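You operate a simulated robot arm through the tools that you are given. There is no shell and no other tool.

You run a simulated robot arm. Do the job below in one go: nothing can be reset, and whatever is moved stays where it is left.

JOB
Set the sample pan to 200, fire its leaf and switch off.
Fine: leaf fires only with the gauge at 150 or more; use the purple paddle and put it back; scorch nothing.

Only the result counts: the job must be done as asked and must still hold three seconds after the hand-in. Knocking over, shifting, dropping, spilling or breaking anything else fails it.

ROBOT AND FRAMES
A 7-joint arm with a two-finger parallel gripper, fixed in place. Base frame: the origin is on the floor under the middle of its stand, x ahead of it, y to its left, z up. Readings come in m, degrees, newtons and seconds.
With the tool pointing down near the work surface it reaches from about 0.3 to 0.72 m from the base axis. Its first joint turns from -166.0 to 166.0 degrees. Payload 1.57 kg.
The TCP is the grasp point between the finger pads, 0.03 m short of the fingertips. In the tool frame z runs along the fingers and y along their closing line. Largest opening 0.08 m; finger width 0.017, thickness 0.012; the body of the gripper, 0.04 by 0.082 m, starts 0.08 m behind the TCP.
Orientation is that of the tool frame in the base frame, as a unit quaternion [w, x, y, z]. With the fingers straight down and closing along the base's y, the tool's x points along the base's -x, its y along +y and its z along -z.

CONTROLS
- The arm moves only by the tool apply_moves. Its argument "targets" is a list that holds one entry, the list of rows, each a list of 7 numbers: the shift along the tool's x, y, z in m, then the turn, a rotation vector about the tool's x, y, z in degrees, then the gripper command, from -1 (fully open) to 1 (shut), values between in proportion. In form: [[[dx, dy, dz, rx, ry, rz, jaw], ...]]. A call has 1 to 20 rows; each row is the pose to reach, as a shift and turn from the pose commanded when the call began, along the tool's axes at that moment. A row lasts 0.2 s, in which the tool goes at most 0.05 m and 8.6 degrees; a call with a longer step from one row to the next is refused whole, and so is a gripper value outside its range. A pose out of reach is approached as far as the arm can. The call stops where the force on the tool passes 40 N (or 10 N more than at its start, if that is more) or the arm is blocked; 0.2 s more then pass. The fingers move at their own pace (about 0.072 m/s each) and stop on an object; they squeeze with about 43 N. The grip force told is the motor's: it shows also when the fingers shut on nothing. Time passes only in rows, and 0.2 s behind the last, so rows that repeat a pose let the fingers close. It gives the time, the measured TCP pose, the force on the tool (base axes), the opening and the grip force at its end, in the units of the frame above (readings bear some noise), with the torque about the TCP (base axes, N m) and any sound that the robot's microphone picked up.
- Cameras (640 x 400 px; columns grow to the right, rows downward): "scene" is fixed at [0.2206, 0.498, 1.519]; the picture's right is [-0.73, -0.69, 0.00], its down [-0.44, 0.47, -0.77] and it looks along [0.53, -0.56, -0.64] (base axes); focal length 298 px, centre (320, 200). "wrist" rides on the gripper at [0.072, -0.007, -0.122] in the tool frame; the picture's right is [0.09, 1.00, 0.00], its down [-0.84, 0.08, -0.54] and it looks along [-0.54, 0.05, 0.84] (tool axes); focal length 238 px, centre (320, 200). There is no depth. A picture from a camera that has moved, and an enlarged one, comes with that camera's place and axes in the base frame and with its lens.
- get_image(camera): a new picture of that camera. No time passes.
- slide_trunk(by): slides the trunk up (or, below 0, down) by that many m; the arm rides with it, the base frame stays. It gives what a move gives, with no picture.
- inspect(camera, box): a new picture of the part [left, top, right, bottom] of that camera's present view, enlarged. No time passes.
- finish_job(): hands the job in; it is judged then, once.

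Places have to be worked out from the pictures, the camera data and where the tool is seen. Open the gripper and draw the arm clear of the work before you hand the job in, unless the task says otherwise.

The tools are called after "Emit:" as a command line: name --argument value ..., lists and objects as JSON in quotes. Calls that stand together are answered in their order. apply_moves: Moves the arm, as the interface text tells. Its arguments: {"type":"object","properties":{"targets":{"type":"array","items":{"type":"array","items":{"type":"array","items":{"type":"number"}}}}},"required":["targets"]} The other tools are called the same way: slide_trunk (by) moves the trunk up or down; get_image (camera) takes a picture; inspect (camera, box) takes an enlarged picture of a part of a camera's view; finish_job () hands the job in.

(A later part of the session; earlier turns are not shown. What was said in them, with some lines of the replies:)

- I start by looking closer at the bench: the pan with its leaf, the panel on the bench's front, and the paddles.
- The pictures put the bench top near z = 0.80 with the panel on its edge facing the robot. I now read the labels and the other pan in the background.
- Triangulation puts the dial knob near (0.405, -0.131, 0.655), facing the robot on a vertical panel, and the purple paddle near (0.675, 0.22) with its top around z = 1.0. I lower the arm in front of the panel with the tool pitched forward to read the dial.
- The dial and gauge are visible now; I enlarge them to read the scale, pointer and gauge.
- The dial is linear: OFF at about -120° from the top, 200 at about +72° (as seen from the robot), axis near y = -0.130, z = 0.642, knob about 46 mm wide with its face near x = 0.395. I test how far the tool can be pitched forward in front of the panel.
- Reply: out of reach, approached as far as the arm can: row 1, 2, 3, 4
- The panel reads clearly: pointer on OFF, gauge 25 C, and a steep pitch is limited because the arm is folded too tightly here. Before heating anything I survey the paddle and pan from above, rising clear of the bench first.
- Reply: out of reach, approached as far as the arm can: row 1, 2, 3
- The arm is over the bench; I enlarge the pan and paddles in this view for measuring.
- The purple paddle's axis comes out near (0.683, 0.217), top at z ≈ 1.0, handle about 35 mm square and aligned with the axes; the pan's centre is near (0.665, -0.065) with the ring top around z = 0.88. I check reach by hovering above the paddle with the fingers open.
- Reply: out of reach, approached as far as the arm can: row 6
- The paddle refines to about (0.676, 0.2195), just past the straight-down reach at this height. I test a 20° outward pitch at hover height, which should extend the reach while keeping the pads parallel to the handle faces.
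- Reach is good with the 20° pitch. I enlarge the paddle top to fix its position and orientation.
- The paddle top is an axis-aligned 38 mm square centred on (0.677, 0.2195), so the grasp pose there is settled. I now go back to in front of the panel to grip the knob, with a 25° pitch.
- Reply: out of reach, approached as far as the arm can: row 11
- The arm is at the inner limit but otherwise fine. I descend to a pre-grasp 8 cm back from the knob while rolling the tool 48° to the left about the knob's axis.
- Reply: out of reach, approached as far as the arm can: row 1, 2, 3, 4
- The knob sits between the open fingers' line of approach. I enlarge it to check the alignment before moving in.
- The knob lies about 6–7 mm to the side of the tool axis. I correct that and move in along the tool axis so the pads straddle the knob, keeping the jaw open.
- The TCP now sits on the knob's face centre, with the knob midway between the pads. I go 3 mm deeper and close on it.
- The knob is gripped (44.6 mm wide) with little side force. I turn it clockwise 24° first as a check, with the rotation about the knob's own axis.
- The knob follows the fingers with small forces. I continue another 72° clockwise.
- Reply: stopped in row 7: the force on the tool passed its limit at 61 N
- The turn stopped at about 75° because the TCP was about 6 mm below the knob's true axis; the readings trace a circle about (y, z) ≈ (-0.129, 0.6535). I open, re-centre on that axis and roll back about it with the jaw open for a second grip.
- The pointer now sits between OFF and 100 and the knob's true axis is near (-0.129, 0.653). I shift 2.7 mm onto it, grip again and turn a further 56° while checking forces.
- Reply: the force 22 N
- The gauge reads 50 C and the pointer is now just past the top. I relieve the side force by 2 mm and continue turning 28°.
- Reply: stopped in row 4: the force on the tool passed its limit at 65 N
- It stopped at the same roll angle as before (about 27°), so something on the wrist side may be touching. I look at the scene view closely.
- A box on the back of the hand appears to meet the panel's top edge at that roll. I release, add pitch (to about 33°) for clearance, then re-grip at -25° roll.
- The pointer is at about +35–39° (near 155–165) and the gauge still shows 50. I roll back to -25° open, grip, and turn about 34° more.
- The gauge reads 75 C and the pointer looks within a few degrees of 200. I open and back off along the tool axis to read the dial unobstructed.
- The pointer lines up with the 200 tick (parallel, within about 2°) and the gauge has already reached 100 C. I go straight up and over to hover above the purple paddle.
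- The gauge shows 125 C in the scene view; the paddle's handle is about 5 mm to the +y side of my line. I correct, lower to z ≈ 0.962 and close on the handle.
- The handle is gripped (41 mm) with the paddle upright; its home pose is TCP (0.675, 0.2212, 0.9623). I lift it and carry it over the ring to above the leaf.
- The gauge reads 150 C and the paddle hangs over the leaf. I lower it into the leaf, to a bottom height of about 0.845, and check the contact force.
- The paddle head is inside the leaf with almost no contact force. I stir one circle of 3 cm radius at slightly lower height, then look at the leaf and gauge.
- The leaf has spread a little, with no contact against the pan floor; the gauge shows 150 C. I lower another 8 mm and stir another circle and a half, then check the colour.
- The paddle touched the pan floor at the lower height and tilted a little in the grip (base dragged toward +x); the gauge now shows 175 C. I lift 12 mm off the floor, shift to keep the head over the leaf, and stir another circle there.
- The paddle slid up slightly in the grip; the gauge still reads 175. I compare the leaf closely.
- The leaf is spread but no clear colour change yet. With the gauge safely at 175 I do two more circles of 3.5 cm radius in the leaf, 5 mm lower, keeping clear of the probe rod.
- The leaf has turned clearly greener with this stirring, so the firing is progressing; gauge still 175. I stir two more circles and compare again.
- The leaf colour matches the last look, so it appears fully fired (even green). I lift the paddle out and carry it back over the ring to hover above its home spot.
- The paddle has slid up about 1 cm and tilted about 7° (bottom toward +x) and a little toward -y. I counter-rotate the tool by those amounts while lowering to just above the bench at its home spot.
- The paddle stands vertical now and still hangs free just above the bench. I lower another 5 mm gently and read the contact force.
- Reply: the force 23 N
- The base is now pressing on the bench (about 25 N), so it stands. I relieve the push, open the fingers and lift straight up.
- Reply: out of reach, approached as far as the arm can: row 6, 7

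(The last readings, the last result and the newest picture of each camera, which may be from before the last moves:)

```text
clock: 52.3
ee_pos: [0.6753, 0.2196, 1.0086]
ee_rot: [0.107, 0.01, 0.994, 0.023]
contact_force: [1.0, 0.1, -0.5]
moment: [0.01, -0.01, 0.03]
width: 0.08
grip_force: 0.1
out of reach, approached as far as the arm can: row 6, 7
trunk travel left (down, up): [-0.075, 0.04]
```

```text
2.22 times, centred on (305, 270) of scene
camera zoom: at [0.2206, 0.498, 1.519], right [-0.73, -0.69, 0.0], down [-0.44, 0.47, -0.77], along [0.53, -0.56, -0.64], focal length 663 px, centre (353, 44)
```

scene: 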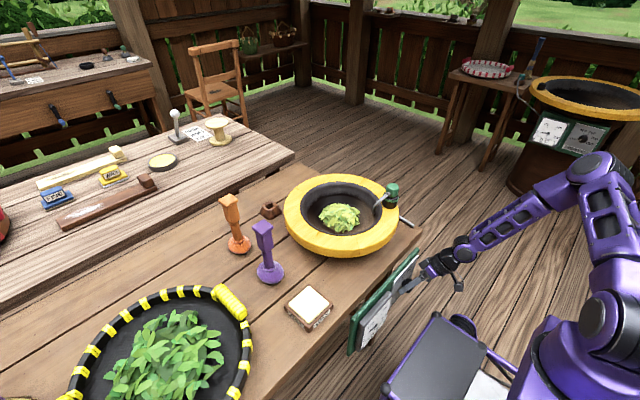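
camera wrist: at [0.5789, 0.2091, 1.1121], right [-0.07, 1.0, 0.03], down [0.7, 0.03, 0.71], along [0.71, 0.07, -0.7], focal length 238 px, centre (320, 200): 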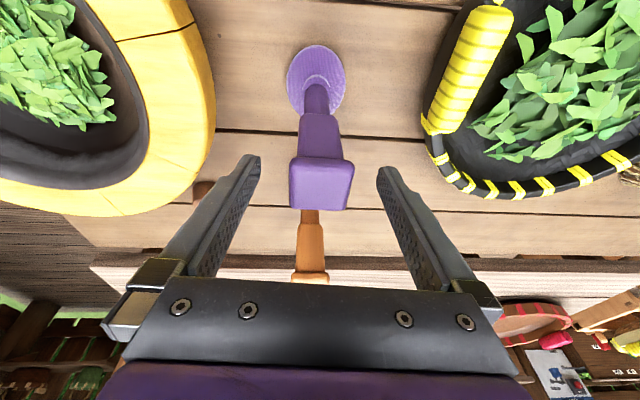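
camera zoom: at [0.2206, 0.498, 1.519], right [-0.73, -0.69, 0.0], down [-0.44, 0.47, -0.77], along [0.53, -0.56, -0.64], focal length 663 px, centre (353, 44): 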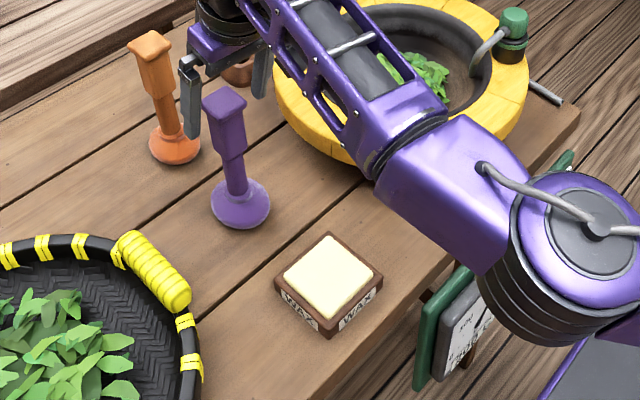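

The purple paddle stands upright at its spot and the leaf is an even green. The fingers clear the handle sideways, so I back away and go directly to the knob's pre-grasp to switch off.

Emit:
apply_moves --targets '[[[0.0299, -0.0041, -0.0272, 0, 0, 0, -1], [0.0657, -0.0184, -0.0511, 0, 0, 0, -1], [0.1024, -0.0429, -0.0704, 0, 0, 0, -1], [0.1382, -0.0706, -0.0847, 0, 0, 0, -1], [0.174, -0.1006, -0.0939, 0, 0, 0, -1], [0.2079, -0.1326, -0.1028, 0, 0, 0, -1], [0.2378, -0.1677, -0.1059, 0, 0, 0, -1], [0.2621, -0.2082, -0.1029, 0, 0, 0, -1], [0.2825, -0.249, -0.0887, 0, 0, 0, -1], [0.2984, -0.2854, -0.0633, 0, 0, 0, -1], [0.3123, -0.317, -0.0319, -1.03, -3.1, 0.43, -1], [0.3241, -0.3389, 0.0076, -2.06, -6.2, 0.86, -1], [0.3342, -0.3559, 0.0496, -3.43, -10.35, 1.43, -1], [0.3459, -0.365, 0.0938, -5.15, -15.5, 2.15, -1], [0.358, -0.3702, 0.1401, -6.86, -20.7, 2.86, -1], [0.3676, -0.3739, 0.1839, -6.86, -20.7, 2.86, -1], [0.3708, -0.3746, 0.1985, -6.86, -20.7, 2.86, -1]]]'

Emit:
get_image --camera "wrist"

Emit:
inspect --camera "scene" --box '[200, 160, 440, 310]'

```text
clock: 55.9
ee_pos: [0.3496, -0.1373, 0.7184]
ee_rot: [0.284, 0.033, 0.955, 0.082]
contact_force: [0.3, 0.1, -0.2]
moment: [-0.02, -0.02, -0.03]
width: 0.0797
grip_force: 0.1
trunk travel left (down, up): [-0.075, 0.04]
```

```text
taken
camera wrist: at [0.2227, -0.1529, 0.7787], right [-0.06, 0.99, 0.13], down [0.4, -0.09, 0.91], along [0.91, 0.11, -0.39], focal length 238 px, centre (320, 200)
```

wrist: 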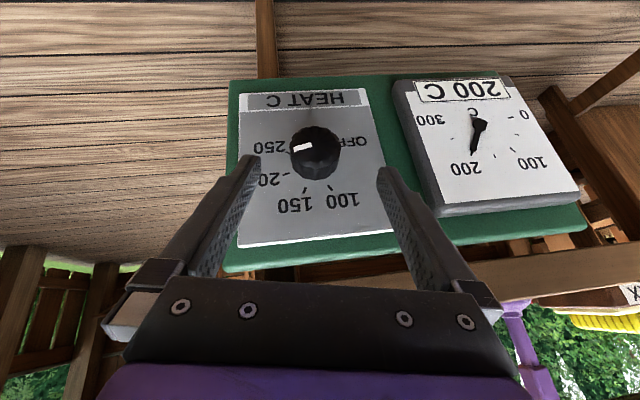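

```text
2.67 times, centred on (320, 235) of scene
camera zoom: at [0.2206, 0.498, 1.519], right [-0.73, -0.69, 0.0], down [-0.44, 0.47, -0.77], along [0.53, -0.56, -0.64], focal length 796 px, centre (320, 107)
```

zoom: 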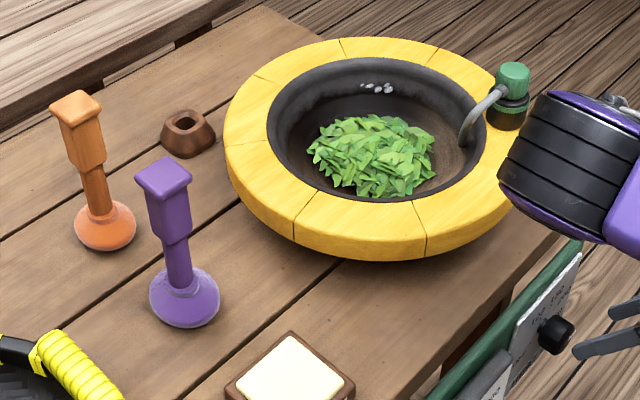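

The gauge reads 200 C, the leaf is evenly green and the paddle is back on its spot. I move in, grip the knob and turn it counter-clockwise 68° right away.

Emit:
apply_moves --targets '[[[-0.0063, -0.0035, 0.04, 0, 0, 0, -1], [-0.0063, -0.0035, 0.0826, 0, 0, 0, -1], [-0.0063, -0.0035, 0.0826, 0, 0, 0, 1], [-0.0063, -0.0035, 0.0826, 0, 0, 0, 1], [-0.0063, -0.0035, 0.0826, 0, 0, 0, 1], [-0.0063, -0.0035, 0.0826, 6.36, -0.12, -4.16, 1], [-0.0063, -0.0035, 0.0826, 12.73, -0.25, -8.33, 1], [-0.0063, -0.0035, 0.0826, 19.09, -0.37, -12.49, 1], [-0.0063, -0.0035, 0.0826, 25.46, -0.5, -16.65, 1], [-0.0063, -0.0035, 0.0826, 31.82, -0.62, -20.82, 1], [-0.0063, -0.0035, 0.0826, 38.18, -0.75, -24.98, 1], [-0.0063, -0.0035, 0.0826, 44.55, -0.87, -29.14, 1], [-0.0063, -0.0035, 0.0826, 50.91, -1.0, -33.3, 1], [-0.0063, -0.0035, 0.0826, 56.94, -1.12, -37.25, 1]]]'

Emit:
get_image --camera "wrist"

Emit:
inspect --camera "scene" --box '[290, 150, 410, 260]'

```text
clock: 58.4
ee_pos: [0.3996, -0.1282, 0.6553]
ee_rot: [0.265, -0.088, 0.909, -0.31]
contact_force: [12.6, -12.7, -22.7]
moment: [0.06, 0.31, 0.15]
width: 0.0446
grip_force: 45.1
out of reach, approached as far as the arm can: row 12
trunk travel left (down, up): [-0.075, 0.04]
stopped in row 12: the force on the tool passed its limit at 61 N (the readings are from after the stop); the commanded pose is now the measured one
```

```text
taken
camera wrist: at [0.2736, -0.094, 0.709], right [-0.07, 0.76, -0.65], down [0.42, 0.61, 0.67], along [0.91, -0.22, -0.36], focal length 238 px, centre (320, 200)
```

wrist: 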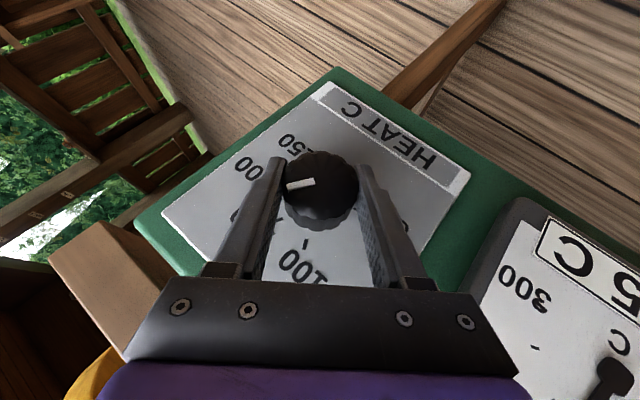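

```text
3.64 times, centred on (350, 205) of scene
camera zoom: at [0.2206, 0.498, 1.519], right [-0.73, -0.69, 0.0], down [-0.44, 0.47, -0.77], along [0.53, -0.56, -0.64], focal length 1085 px, centre (211, 182)
```

zoom: 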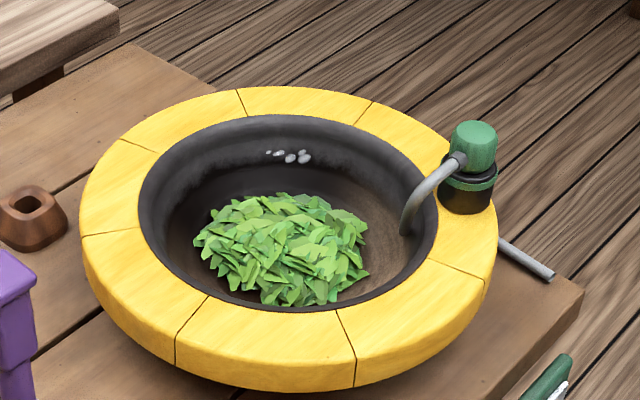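

The turn reached -38° roll before the arm's reach ran out at this pitch, leaving the heat near 150. I release, go back to +18° roll with a smaller pitch (25°), re-grip and turn another 60°.

Emit:
apply_moves --targets '[[[0, 0, 0, 0, 0, 0, -1], [0, 0, 0, 0, 0, 0, -1], [-0.0006, 0, 0.0035, -6.98, 1.0, 3.84, -1], [-0.0006, 0, 0.0035, -13.96, 2.0, 7.67, -1], [-0.0006, 0, 0.0035, -20.94, 3.0, 11.51, -1], [-0.0006, 0, 0.0035, -27.91, 3.99, 15.34, -1], [-0.0006, 0, 0.0035, -34.89, 4.99, 19.18, -1], [-0.0006, 0, 0.0035, -41.87, 5.99, 23.01, -1], [-0.0006, 0, 0.0035, -48.85, 6.99, 26.85, -1], [-0.0006, 0, 0.0035, -48.85, 6.99, 26.85, 1], [-0.0006, 0, 0.0035, -48.85, 6.99, 26.85, 1], [-0.0006, 0, 0.0035, -48.85, 6.99, 26.85, 1], [-0.0006, 0, 0.0035, -41.8, 7.15, 22.98, 1], [-0.0006, 0, 0.0035, -35.25, 7.29, 19.38, 1], [-0.0006, 0, 0.0035, -28.68, 7.39, 15.76, 1], [-0.0006, 0, 0.0035, -22.09, 7.48, 12.15, 1], [-0.0006, 0, 0.0035, -15.52, 7.54, 8.53, 1], [-0.0006, 0, 0.0035, -8.94, 7.58, 4.91, 1], [-0.0006, 0, 0.0035, -2.37, 7.6, 1.31, 1], [-0.0006, 0, 0.0035, 4.21, 7.59, -2.32, 1]]]'

Emit:
get_image --camera "wrist"

Emit:
inspect --camera "scene" --box '[290, 150, 410, 260]'

```text
clock: 61.0
ee_pos: [0.4029, -0.1309, 0.6554]
ee_rot: [0.214, 0.039, 0.965, 0.145]
contact_force: [5.9, -5.7, -15.6]
moment: [0.02, -0.43, 0.33]
width: 0.0451
grip_force: 44.7
out of reach, approached as far as the arm can: row 9, 10, 11, 12
trunk travel left (down, up): [-0.075, 0.04]
stopped in row 12: the force on the tool passed its limit at 41 N (the readings are from after the stop); the commanded pose is now the measured one
```

```text
taken
camera wrist: at [0.2849, -0.16, 0.7304], right [-0.07, 0.96, 0.26], down [0.53, -0.18, 0.83], along [0.85, 0.19, -0.5], focal length 238 px, centre (320, 200)
```

wrist: 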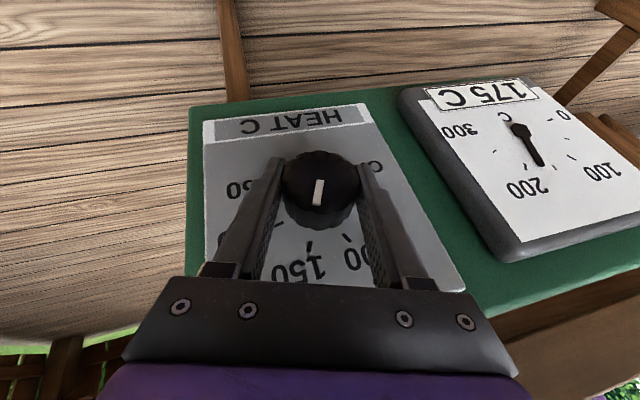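

```text
3.64 times, centred on (350, 205) of scene
camera zoom: at [0.2206, 0.498, 1.519], right [-0.73, -0.69, 0.0], down [-0.44, 0.47, -0.77], along [0.53, -0.56, -0.64], focal length 1085 px, centre (211, 182)
```

zoom: 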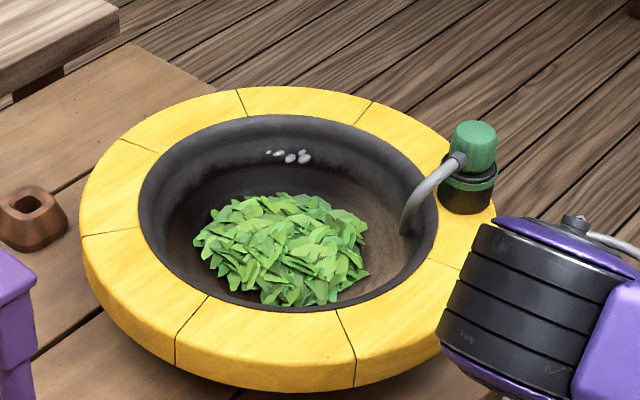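

The knob is gripped at 17° roll with the pointer near 150 and the gauge falling (175). I turn counter-clockwise about 62° from here.

Emit:
apply_moves --targets '[[[0, 0.0003, 0.0001, 7.01, -0.1, -3.29, 1], [0.0001, 0.0007, 0.0002, 14.02, -0.2, -6.58, 1], [0.0001, 0.001, 0.0003, 21.03, -0.31, -9.86, 1], [0.0001, 0.0014, 0.0004, 28.04, -0.41, -13.15, 1], [0.0002, 0.0017, 0.0004, 35.05, -0.51, -16.44, 1], [0.0002, 0.002, 0.0005, 42.06, -0.61, -19.73, 1], [0.0003, 0.0024, 0.0006, 49.07, -0.72, -23.02, 1], [0.0003, 0.0027, 0.0007, 56.08, -0.82, -26.3, 1]]]'

Emit:
get_image --camera "wrist"

```text
clock: 62.8
ee_pos: [0.4011, -0.1258, 0.6564]
ee_rot: [0.203, -0.078, 0.903, -0.371]
contact_force: [-5.1, 0.1, -11.7]
moment: [0.06, -0.27, 1.31]
width: 0.0444
grip_force: 45.3
trunk travel left (down, up): [-0.075, 0.04]
```

```text
taken
camera wrist: at [0.2843, -0.0746, 0.7162], right [-0.07, 0.68, -0.73], down [0.53, 0.65, 0.55], along [0.85, -0.34, -0.41], focal length 238 px, centre (320, 200)
```

wrist: 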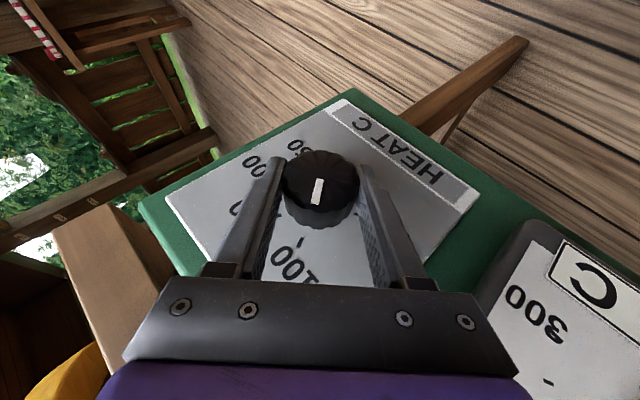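

The pointer is now just past 100 and falling toward OFF. I release, roll back to +13° (inside reach), re-grip and turn another 58°.

Emit:
apply_moves --targets '[[[0, 0, 0, 0, 0, 0, -1], [0, 0, 0, 0, 0, 0, -1], [0.0019, 0.0019, 0.0016, -7.51, 0.08, 3.52, -1], [0.0019, 0.0019, 0.0016, -15.02, 0.16, 7.03, -1], [0.0019, 0.0019, 0.0016, -22.53, 0.24, 10.55, -1], [0.0019, 0.0019, 0.0016, -30.04, 0.33, 14.07, -1], [0.0019, 0.0019, 0.0016, -37.55, 0.41, 17.59, -1], [0.0019, 0.0019, 0.0016, -45.05, 0.49, 21.1, -1], [0.0019, 0.0019, 0.0016, -52.55, 0.57, 24.62, -1], [0.0019, 0.0019, 0.0016, -52.55, 0.57, 24.62, 1], [0.0019, 0.0019, 0.0016, -52.55, 0.57, 24.62, 1], [0.0019, 0.0019, 0.0016, -52.55, 0.57, 24.62, 1], [0.0019, 0.0019, 0.0016, -45.05, 0.49, 21.1, 1], [0.0019, 0.0019, 0.0016, -37.55, 0.41, 17.59, 1], [0.0019, 0.0019, 0.0016, -30.04, 0.33, 14.07, 1], [0.0019, 0.0019, 0.0016, -22.53, 0.24, 10.55, 1], [0.0019, 0.0019, 0.0016, -15.02, 0.16, 7.03, 1], [0.0019, 0.0019, 0.0016, -7.51, 0.08, 3.52, 1], [0.0019, 0.0019, 0.0016, 0, 0, 0, 1]]]'

Emit:
get_image --camera "wrist"

Emit:
inspect --camera "scene" --box '[290, 150, 410, 260]'

```text
clock: 66.8
ee_pos: [0.3995, -0.1286, 0.6543]
ee_rot: [0.205, -0.077, 0.902, -0.372]
contact_force: [-1.3, -16.1, 1.8]
moment: [-0.03, -0.48, 0.99]
width: 0.0445
grip_force: 44.2
trunk travel left (down, up): [-0.075, 0.04]
```

```text
taken
camera wrist: at [0.283, -0.076, 0.714], right [-0.07, 0.68, -0.73], down [0.53, 0.64, 0.55], along [0.85, -0.35, -0.4], focal length 238 px, centre (320, 200)
```

wrist: 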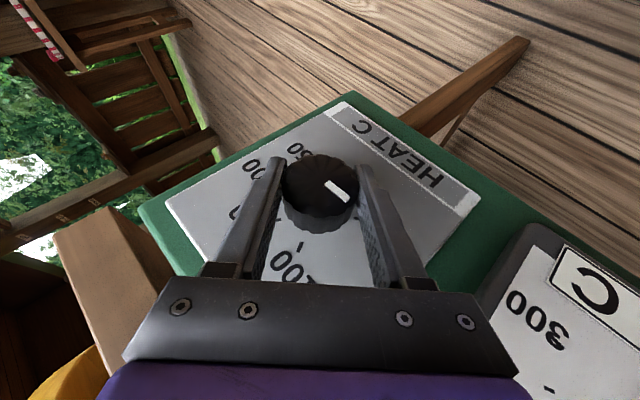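

```text
3.64 times, centred on (350, 205) of scene
camera zoom: at [0.2206, 0.498, 1.519], right [-0.73, -0.69, 0.0], down [-0.44, 0.47, -0.77], along [0.53, -0.56, -0.64], focal length 1085 px, centre (211, 182)
```

zoom: 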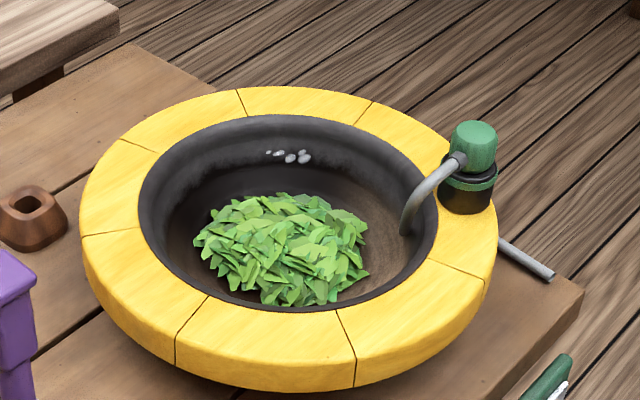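

The pointer is around -91°, about 34° short of OFF. I re-grip once more 40° back and turn about 35°.

Emit:
apply_moves --targets '[[[0, 0, 0, 0, 0, 0, -1], [0, 0, 0, 0, 0, 0, -1], [0.0001, -0.001, 0.0003, -7.25, 0.08, 3.4, -1], [0.0001, -0.001, 0.0003, -14.5, 0.16, 6.79, -1], [0.0001, -0.001, 0.0003, -21.74, 0.24, 10.19, -1], [0.0001, -0.001, 0.0003, -28.99, 0.31, 13.58, -1], [0.0001, -0.001, 0.0003, -36.24, 0.39, 16.98, -1], [0.0001, -0.001, 0.0003, -36.24, 0.39, 16.98, 1], [0.0001, -0.001, 0.0003, -36.24, 0.39, 16.98, 1], [0.0001, -0.001, 0.0003, -36.24, 0.39, 16.98, 1], [0.0001, -0.001, 0.0003, -28.99, 0.31, 13.58, 1], [0.0001, -0.001, 0.0003, -21.74, 0.24, 10.19, 1], [0.0001, -0.001, 0.0003, -14.5, 0.16, 6.79, 1], [0.0001, -0.001, 0.0003, -7.25, 0.08, 3.4, 1], [0.0001, -0.001, 0.0003, -4.53, 0.05, 2.12, 1]]]'

Emit:
get_image --camera "wrist"

Emit:
inspect --camera "wrist" --box '[240, 120, 400, 260]'

```text
clock: 70.0
ee_pos: [0.4014, -0.128, 0.6536]
ee_rot: [0.207, -0.069, 0.918, -0.332]
contact_force: [3.6, -0.9, -0.2]
moment: [0.23, -0.19, 0.9]
width: 0.0451
grip_force: 45.3
trunk travel left (down, up): [-0.075, 0.04]
```

```text
taken
camera wrist: at [0.2836, -0.0817, 0.7185], right [-0.07, 0.74, -0.67], down [0.53, 0.6, 0.61], along [0.85, -0.31, -0.43], focal length 238 px, centre (320, 200)
```

wrist: 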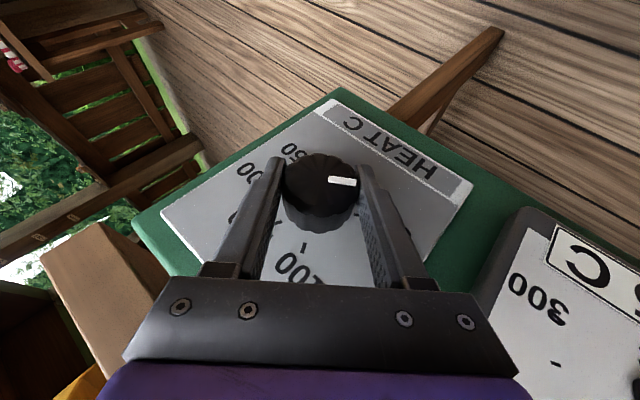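

```text
2.86 times, centred on (320, 190) of wrist
camera zoom: at [0.2836, -0.0817, 0.7185], right [-0.07, 0.74, -0.67], down [0.53, 0.6, 0.61], along [0.85, -0.31, -0.43], focal length 681 px, centre (320, 229)
```

zoom: 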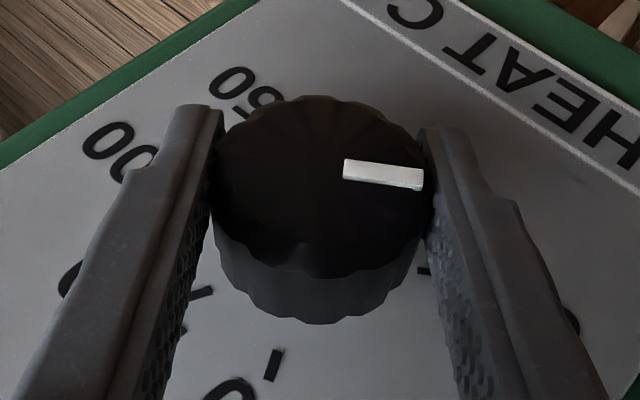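

The pointer computes to about -126°, right on OFF. I open, back away and view the dial unobstructed.

Emit:
apply_moves --targets '[[[0, 0, 0, 0, 0, 0, -1], [0, 0, 0, 0, 0, 0, -1], [0, 0, -0.035, 0, 0, 0, -1], [0, 0, -0.075, 0, 0, 0, -1]]]'

Emit:
get_image --camera "wrist"

Emit:
inspect --camera "wrist" --box '[230, 80, 410, 220]'

```text
clock: 71.0
ee_pos: [0.3694, -0.0846, 0.7073]
ee_rot: [0.208, -0.067, 0.917, -0.332]
contact_force: [0.2, -0.3, -0.2]
moment: [-0.01, 0.02, -0.02]
width: 0.0799
grip_force: 0.0
trunk travel left (down, up): [-0.075, 0.04]
```

```text
taken
camera wrist: at [0.2518, -0.0381, 0.7713], right [-0.07, 0.74, -0.67], down [0.53, 0.59, 0.61], along [0.85, -0.31, -0.43], focal length 238 px, centre (320, 200)
```

wrist: 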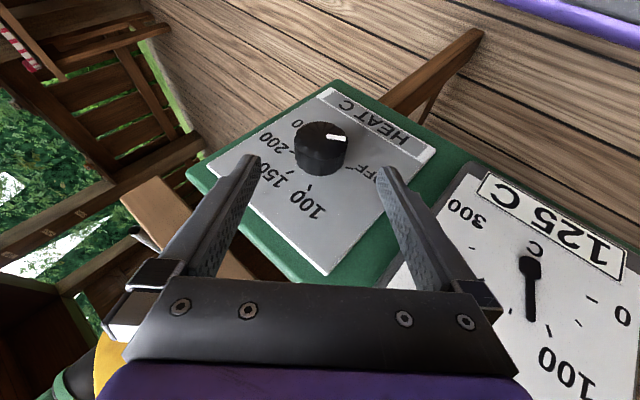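

```text
2.86 times, centred on (320, 150) of wrist
camera zoom: at [0.2518, -0.0381, 0.7713], right [-0.07, 0.74, -0.67], down [0.53, 0.59, 0.61], along [0.85, -0.31, -0.43], focal length 681 px, centre (320, 343)
```

zoom: 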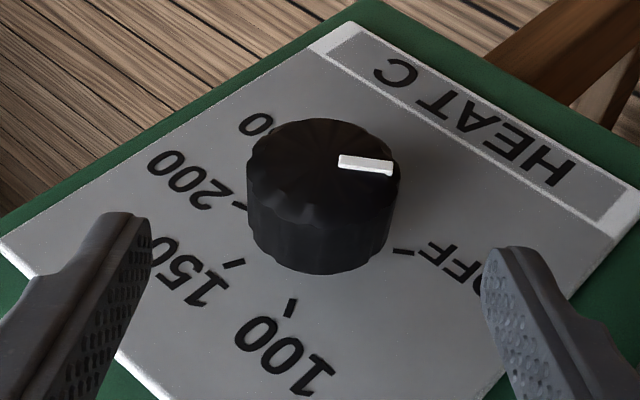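

The pointer lies parallel to the OFF tick at the same place as at the start, and the gauge is falling (125 C). I withdraw upward, levelling the tool, and look at the pan and paddle.

Emit:
apply_moves --targets '[[[-0.0121, -0.0325, -0.0239, -5.14, 0.06, 2.41, -1], [-0.0242, -0.0651, -0.0478, -10.29, 0.11, 4.83, -1], [-0.0363, -0.0976, -0.0717, -15.43, 0.17, 7.24, -1], [-0.0483, -0.1302, -0.0957, -20.57, 0.23, 9.66, -1], [-0.0604, -0.1627, -0.1196, -25.71, 0.29, 12.07, -1], [-0.0725, -0.1953, -0.1435, -30.86, 0.34, 14.49, -1], [-0.0846, -0.2278, -0.1674, -36.0, 0.4, 16.9, -1]]]'

Emit:
get_image --camera "wrist"

Emit:
get_image --camera "scene"

Emit:
inspect --camera "scene" --box '[315, 180, 385, 245]'

```text
clock: 72.6
ee_pos: [0.3856, -0.1276, 1.0037]
ee_rot: [0.248, 0.094, 0.963, 0.055]
contact_force: [-2.3, -2.2, -1.7]
moment: [0.09, -0.25, 0.17]
width: 0.0799
grip_force: 0.1
out of reach, approached as far as the arm can: row 2, 3, 4, 6
trunk travel left (down, up): [-0.075, 0.04]
```

```text
taken
camera wrist: at [0.2626, -0.125, 1.0748], right [0.07, 0.99, 0.11], down [0.47, -0.13, 0.87], along [0.88, -0.01, -0.47], focal length 238 px, centre (320, 200)
```

wrist: 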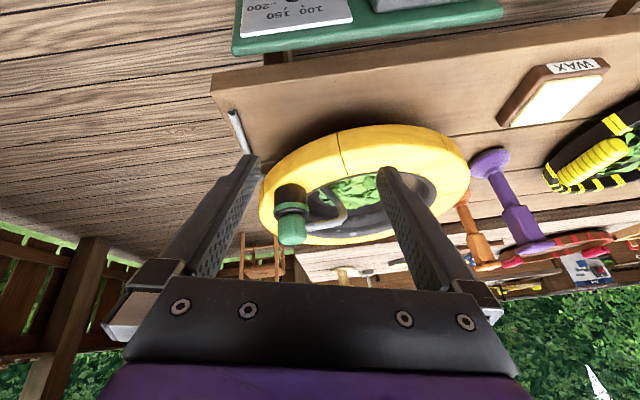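

```text
taken
```

scene: 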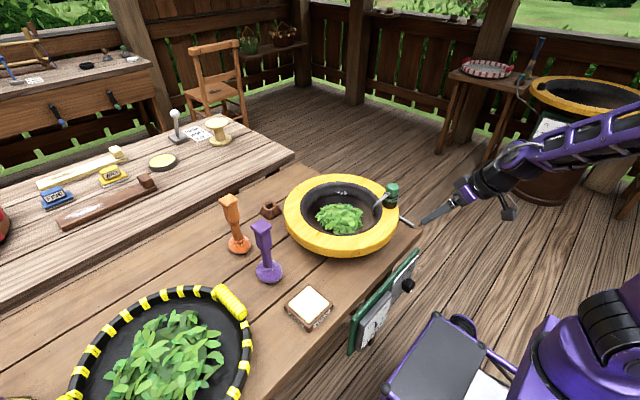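

```text
6.15 times, centred on (350, 212) of scene
camera zoom: at [0.2206, 0.498, 1.519], right [-0.73, -0.69, 0.0], down [-0.44, 0.47, -0.77], along [0.53, -0.56, -0.64], focal length 1837 px, centre (135, 123)
```

zoom: 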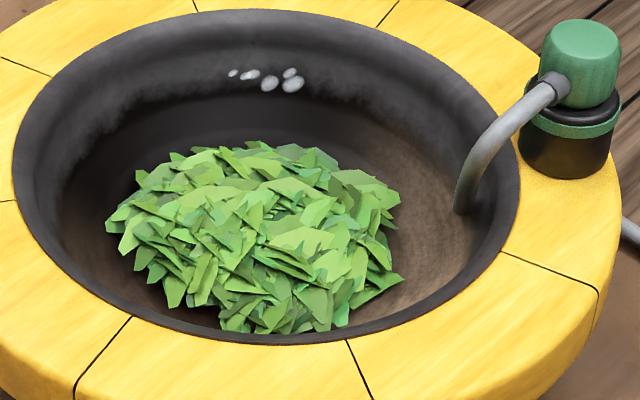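

The leaf is an even green with a small wisp of steam, nothing browned, and everything else stands where it was. I draw the arm up and clear to about its starting pose and check the dial and gauge again.

Emit:
apply_moves --targets '[[[-0.0214, 0.0008, -0.0303, 1.6, 7.2, -2.7, -1], [-0.0428, 0.0016, -0.0607, 3.2, 14.3, -5.4, -1], [-0.0643, 0.0023, -0.091, 4.8, 21.5, -8.2, -1], [-0.0857, 0.0031, -0.1214, 6.4, 28.7, -10.9, -1], [-0.0857, 0.0031, -0.1214, 6.4, 28.7, -10.9, -1]]]'

Emit:
get_image --camera "wrist"

Emit:
inspect --camera "wrist" --box '[280, 80, 360, 130]'

Emit:
inspect --camera "scene" --box '[340, 250, 430, 360]'

Emit:
inspect --camera "scene" --box '[200, 160, 440, 310]'

```text
clock: 73.8
ee_pos: [0.3973, -0.1376, 1.1415]
ee_rot: [-0.031, -0.073, 0.994, -0.073]
contact_force: [-0.4, -0.4, -0.1]
moment: [-0.02, 0.02, -0.01]
width: 0.08
grip_force: 0.1
out of reach, approached as far as the arm can: row 1
trunk travel left (down, up): [-0.075, 0.04]
```

```text
taken
camera wrist: at [0.3324, -0.1365, 1.2679], right [-0.24, 0.96, -0.13], down [0.84, 0.28, 0.46], along [0.48, 0.0, -0.88], focal length 238 px, centre (320, 200)
```

wrist: 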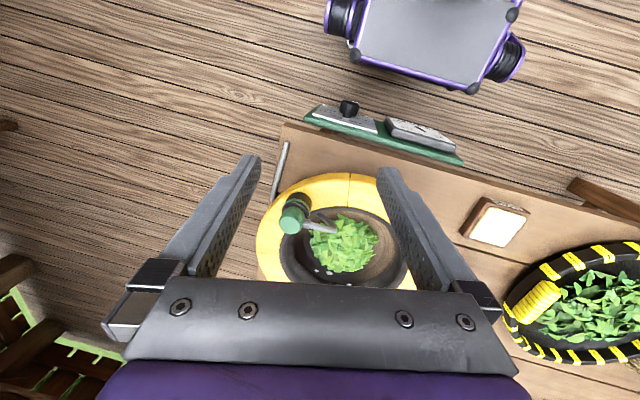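

```text
8.00 times, centred on (320, 105) of wrist
camera zoom: at [0.3324, -0.1365, 1.2679], right [-0.24, 0.96, -0.13], down [0.84, 0.28, 0.46], along [0.48, 0.0, -0.88], focal length 1907 px, centre (320, 960)
```

zoom: 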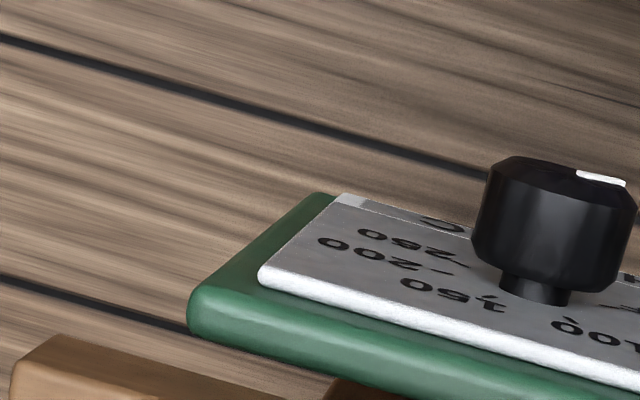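

```text
3.64 times, centred on (385, 305) of scene
camera zoom: at [0.2206, 0.498, 1.519], right [-0.73, -0.69, 0.0], down [-0.44, 0.47, -0.77], along [0.53, -0.56, -0.64], focal length 1085 px, centre (84, -182)
```

zoom: 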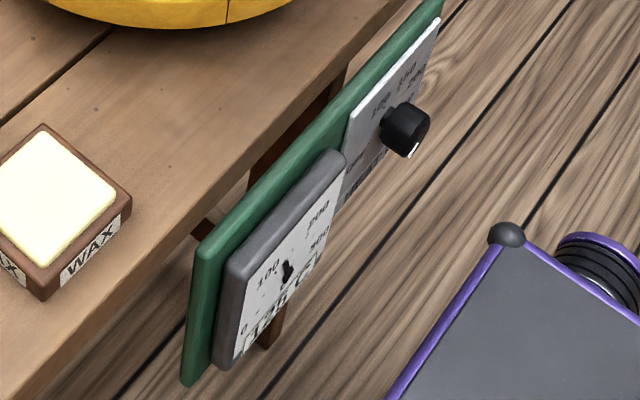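

```text
2.67 times, centred on (320, 235) of scene
camera zoom: at [0.2206, 0.498, 1.519], right [-0.73, -0.69, 0.0], down [-0.44, 0.47, -0.77], along [0.53, -0.56, -0.64], focal length 796 px, centre (320, 107)
```

zoom: 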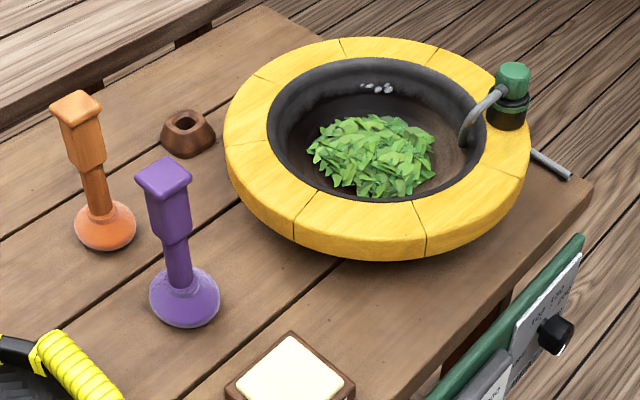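

The paddle is within a few millimetres of where it stood and the gauge keeps falling. I compare the knob mark with the very first picture using the same enlarged box.

Emit:
inspect --camera "scene" --box '[370, 250, 425, 300]'

Emit:
inspect --camera "wrist" --box '[300, 90, 400, 140]'

Emit:
inspect --camera "wrist" --box '[250, 170, 420, 290]'

```text
8.00 times, centred on (398, 275) of scene
camera zoom: at [0.2206, 0.498, 1.519], right [-0.73, -0.69, 0.0], down [-0.44, 0.47, -0.77], along [0.53, -0.56, -0.64], focal length 2388 px, centre (-300, -400)
```

zoom: 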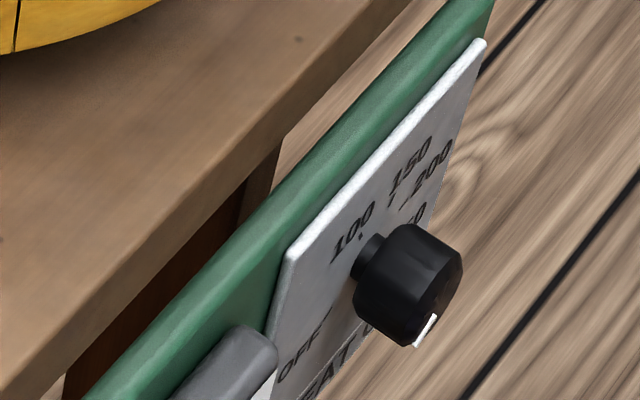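

```text
6.40 times, centred on (350, 115) of wrist
camera zoom: at [0.3324, -0.1365, 1.2679], right [-0.24, 0.96, -0.13], down [0.84, 0.28, 0.46], along [0.48, 0.0, -0.88], focal length 1525 px, centre (128, 744)
```

zoom: 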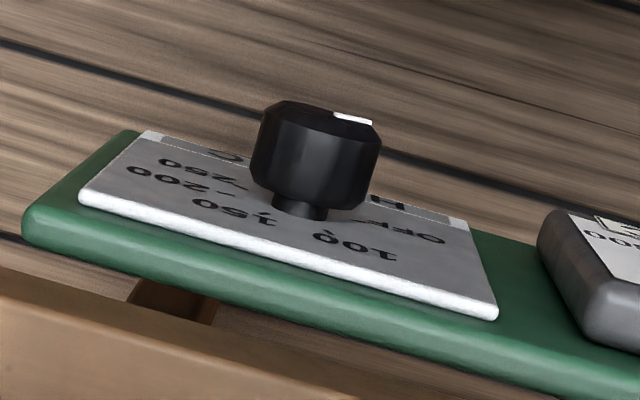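

```text
3.33 times, centred on (335, 230) of wrist
camera zoom: at [0.3324, -0.1365, 1.2679], right [-0.24, 0.96, -0.13], down [0.84, 0.28, 0.46], along [0.48, 0.0, -0.88], focal length 794 px, centre (270, 100)
```

zoom: 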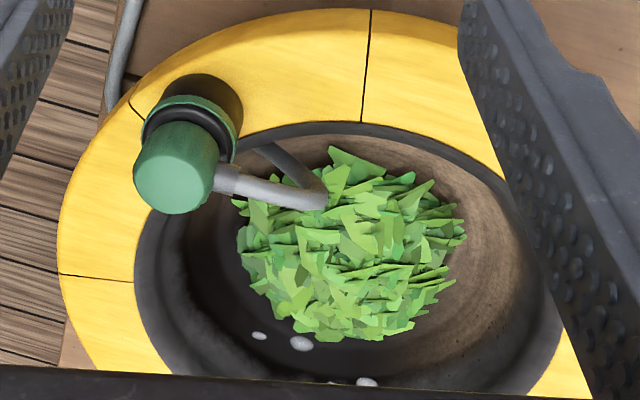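

The knob mark matches the very first picture (OFF). The gauge is falling, the leaf is green and not browned, and the paddle stands back on its spot. The gripper is open and the arm is clear of the bench, so I hand the job in.

Emit:
finish_job

```text
The job is handed in.
```

I set the sample pan to 200, stirred its leaf with the purple paddle, put the paddle back and turned the dial to OFF. The job is handed in. I don't have a verdict on it, so what follows is from the pictures and readings.

- **Heat:** The pointer lined up with the 200 mark to within about 2°. The gauge climbed from 25 C and later reached 200 C.
- **Firing:** I stirred the leaf from when the gauge showed 150 C until it showed 175 C. The leaf went from yellow-green to an even green, then stopped changing. I took that as fired, but nothing signalled it directly.
- **Scorching:** I saw no browning. A few small pale puffs appeared over the leaf after stirring. I took them for steam, but I can't rule out light smoke.
- **Paddle:** It slipped and tilted a little in the grip when it touched the pan floor, so I straightened it before setting it down. It stands upright, about 4 mm from where it started.
- **Switch-off:** In the last picture the knob mark sits exactly where it did in the first one. The gauge was down to 125 C and had been falling since I turned the dial down.

While I was turning the knob, force-limit stops interrupted me four times, at 41 to 65 N. Each time I re-gripped and carried on. Nothing else looked moved in the last pictures.
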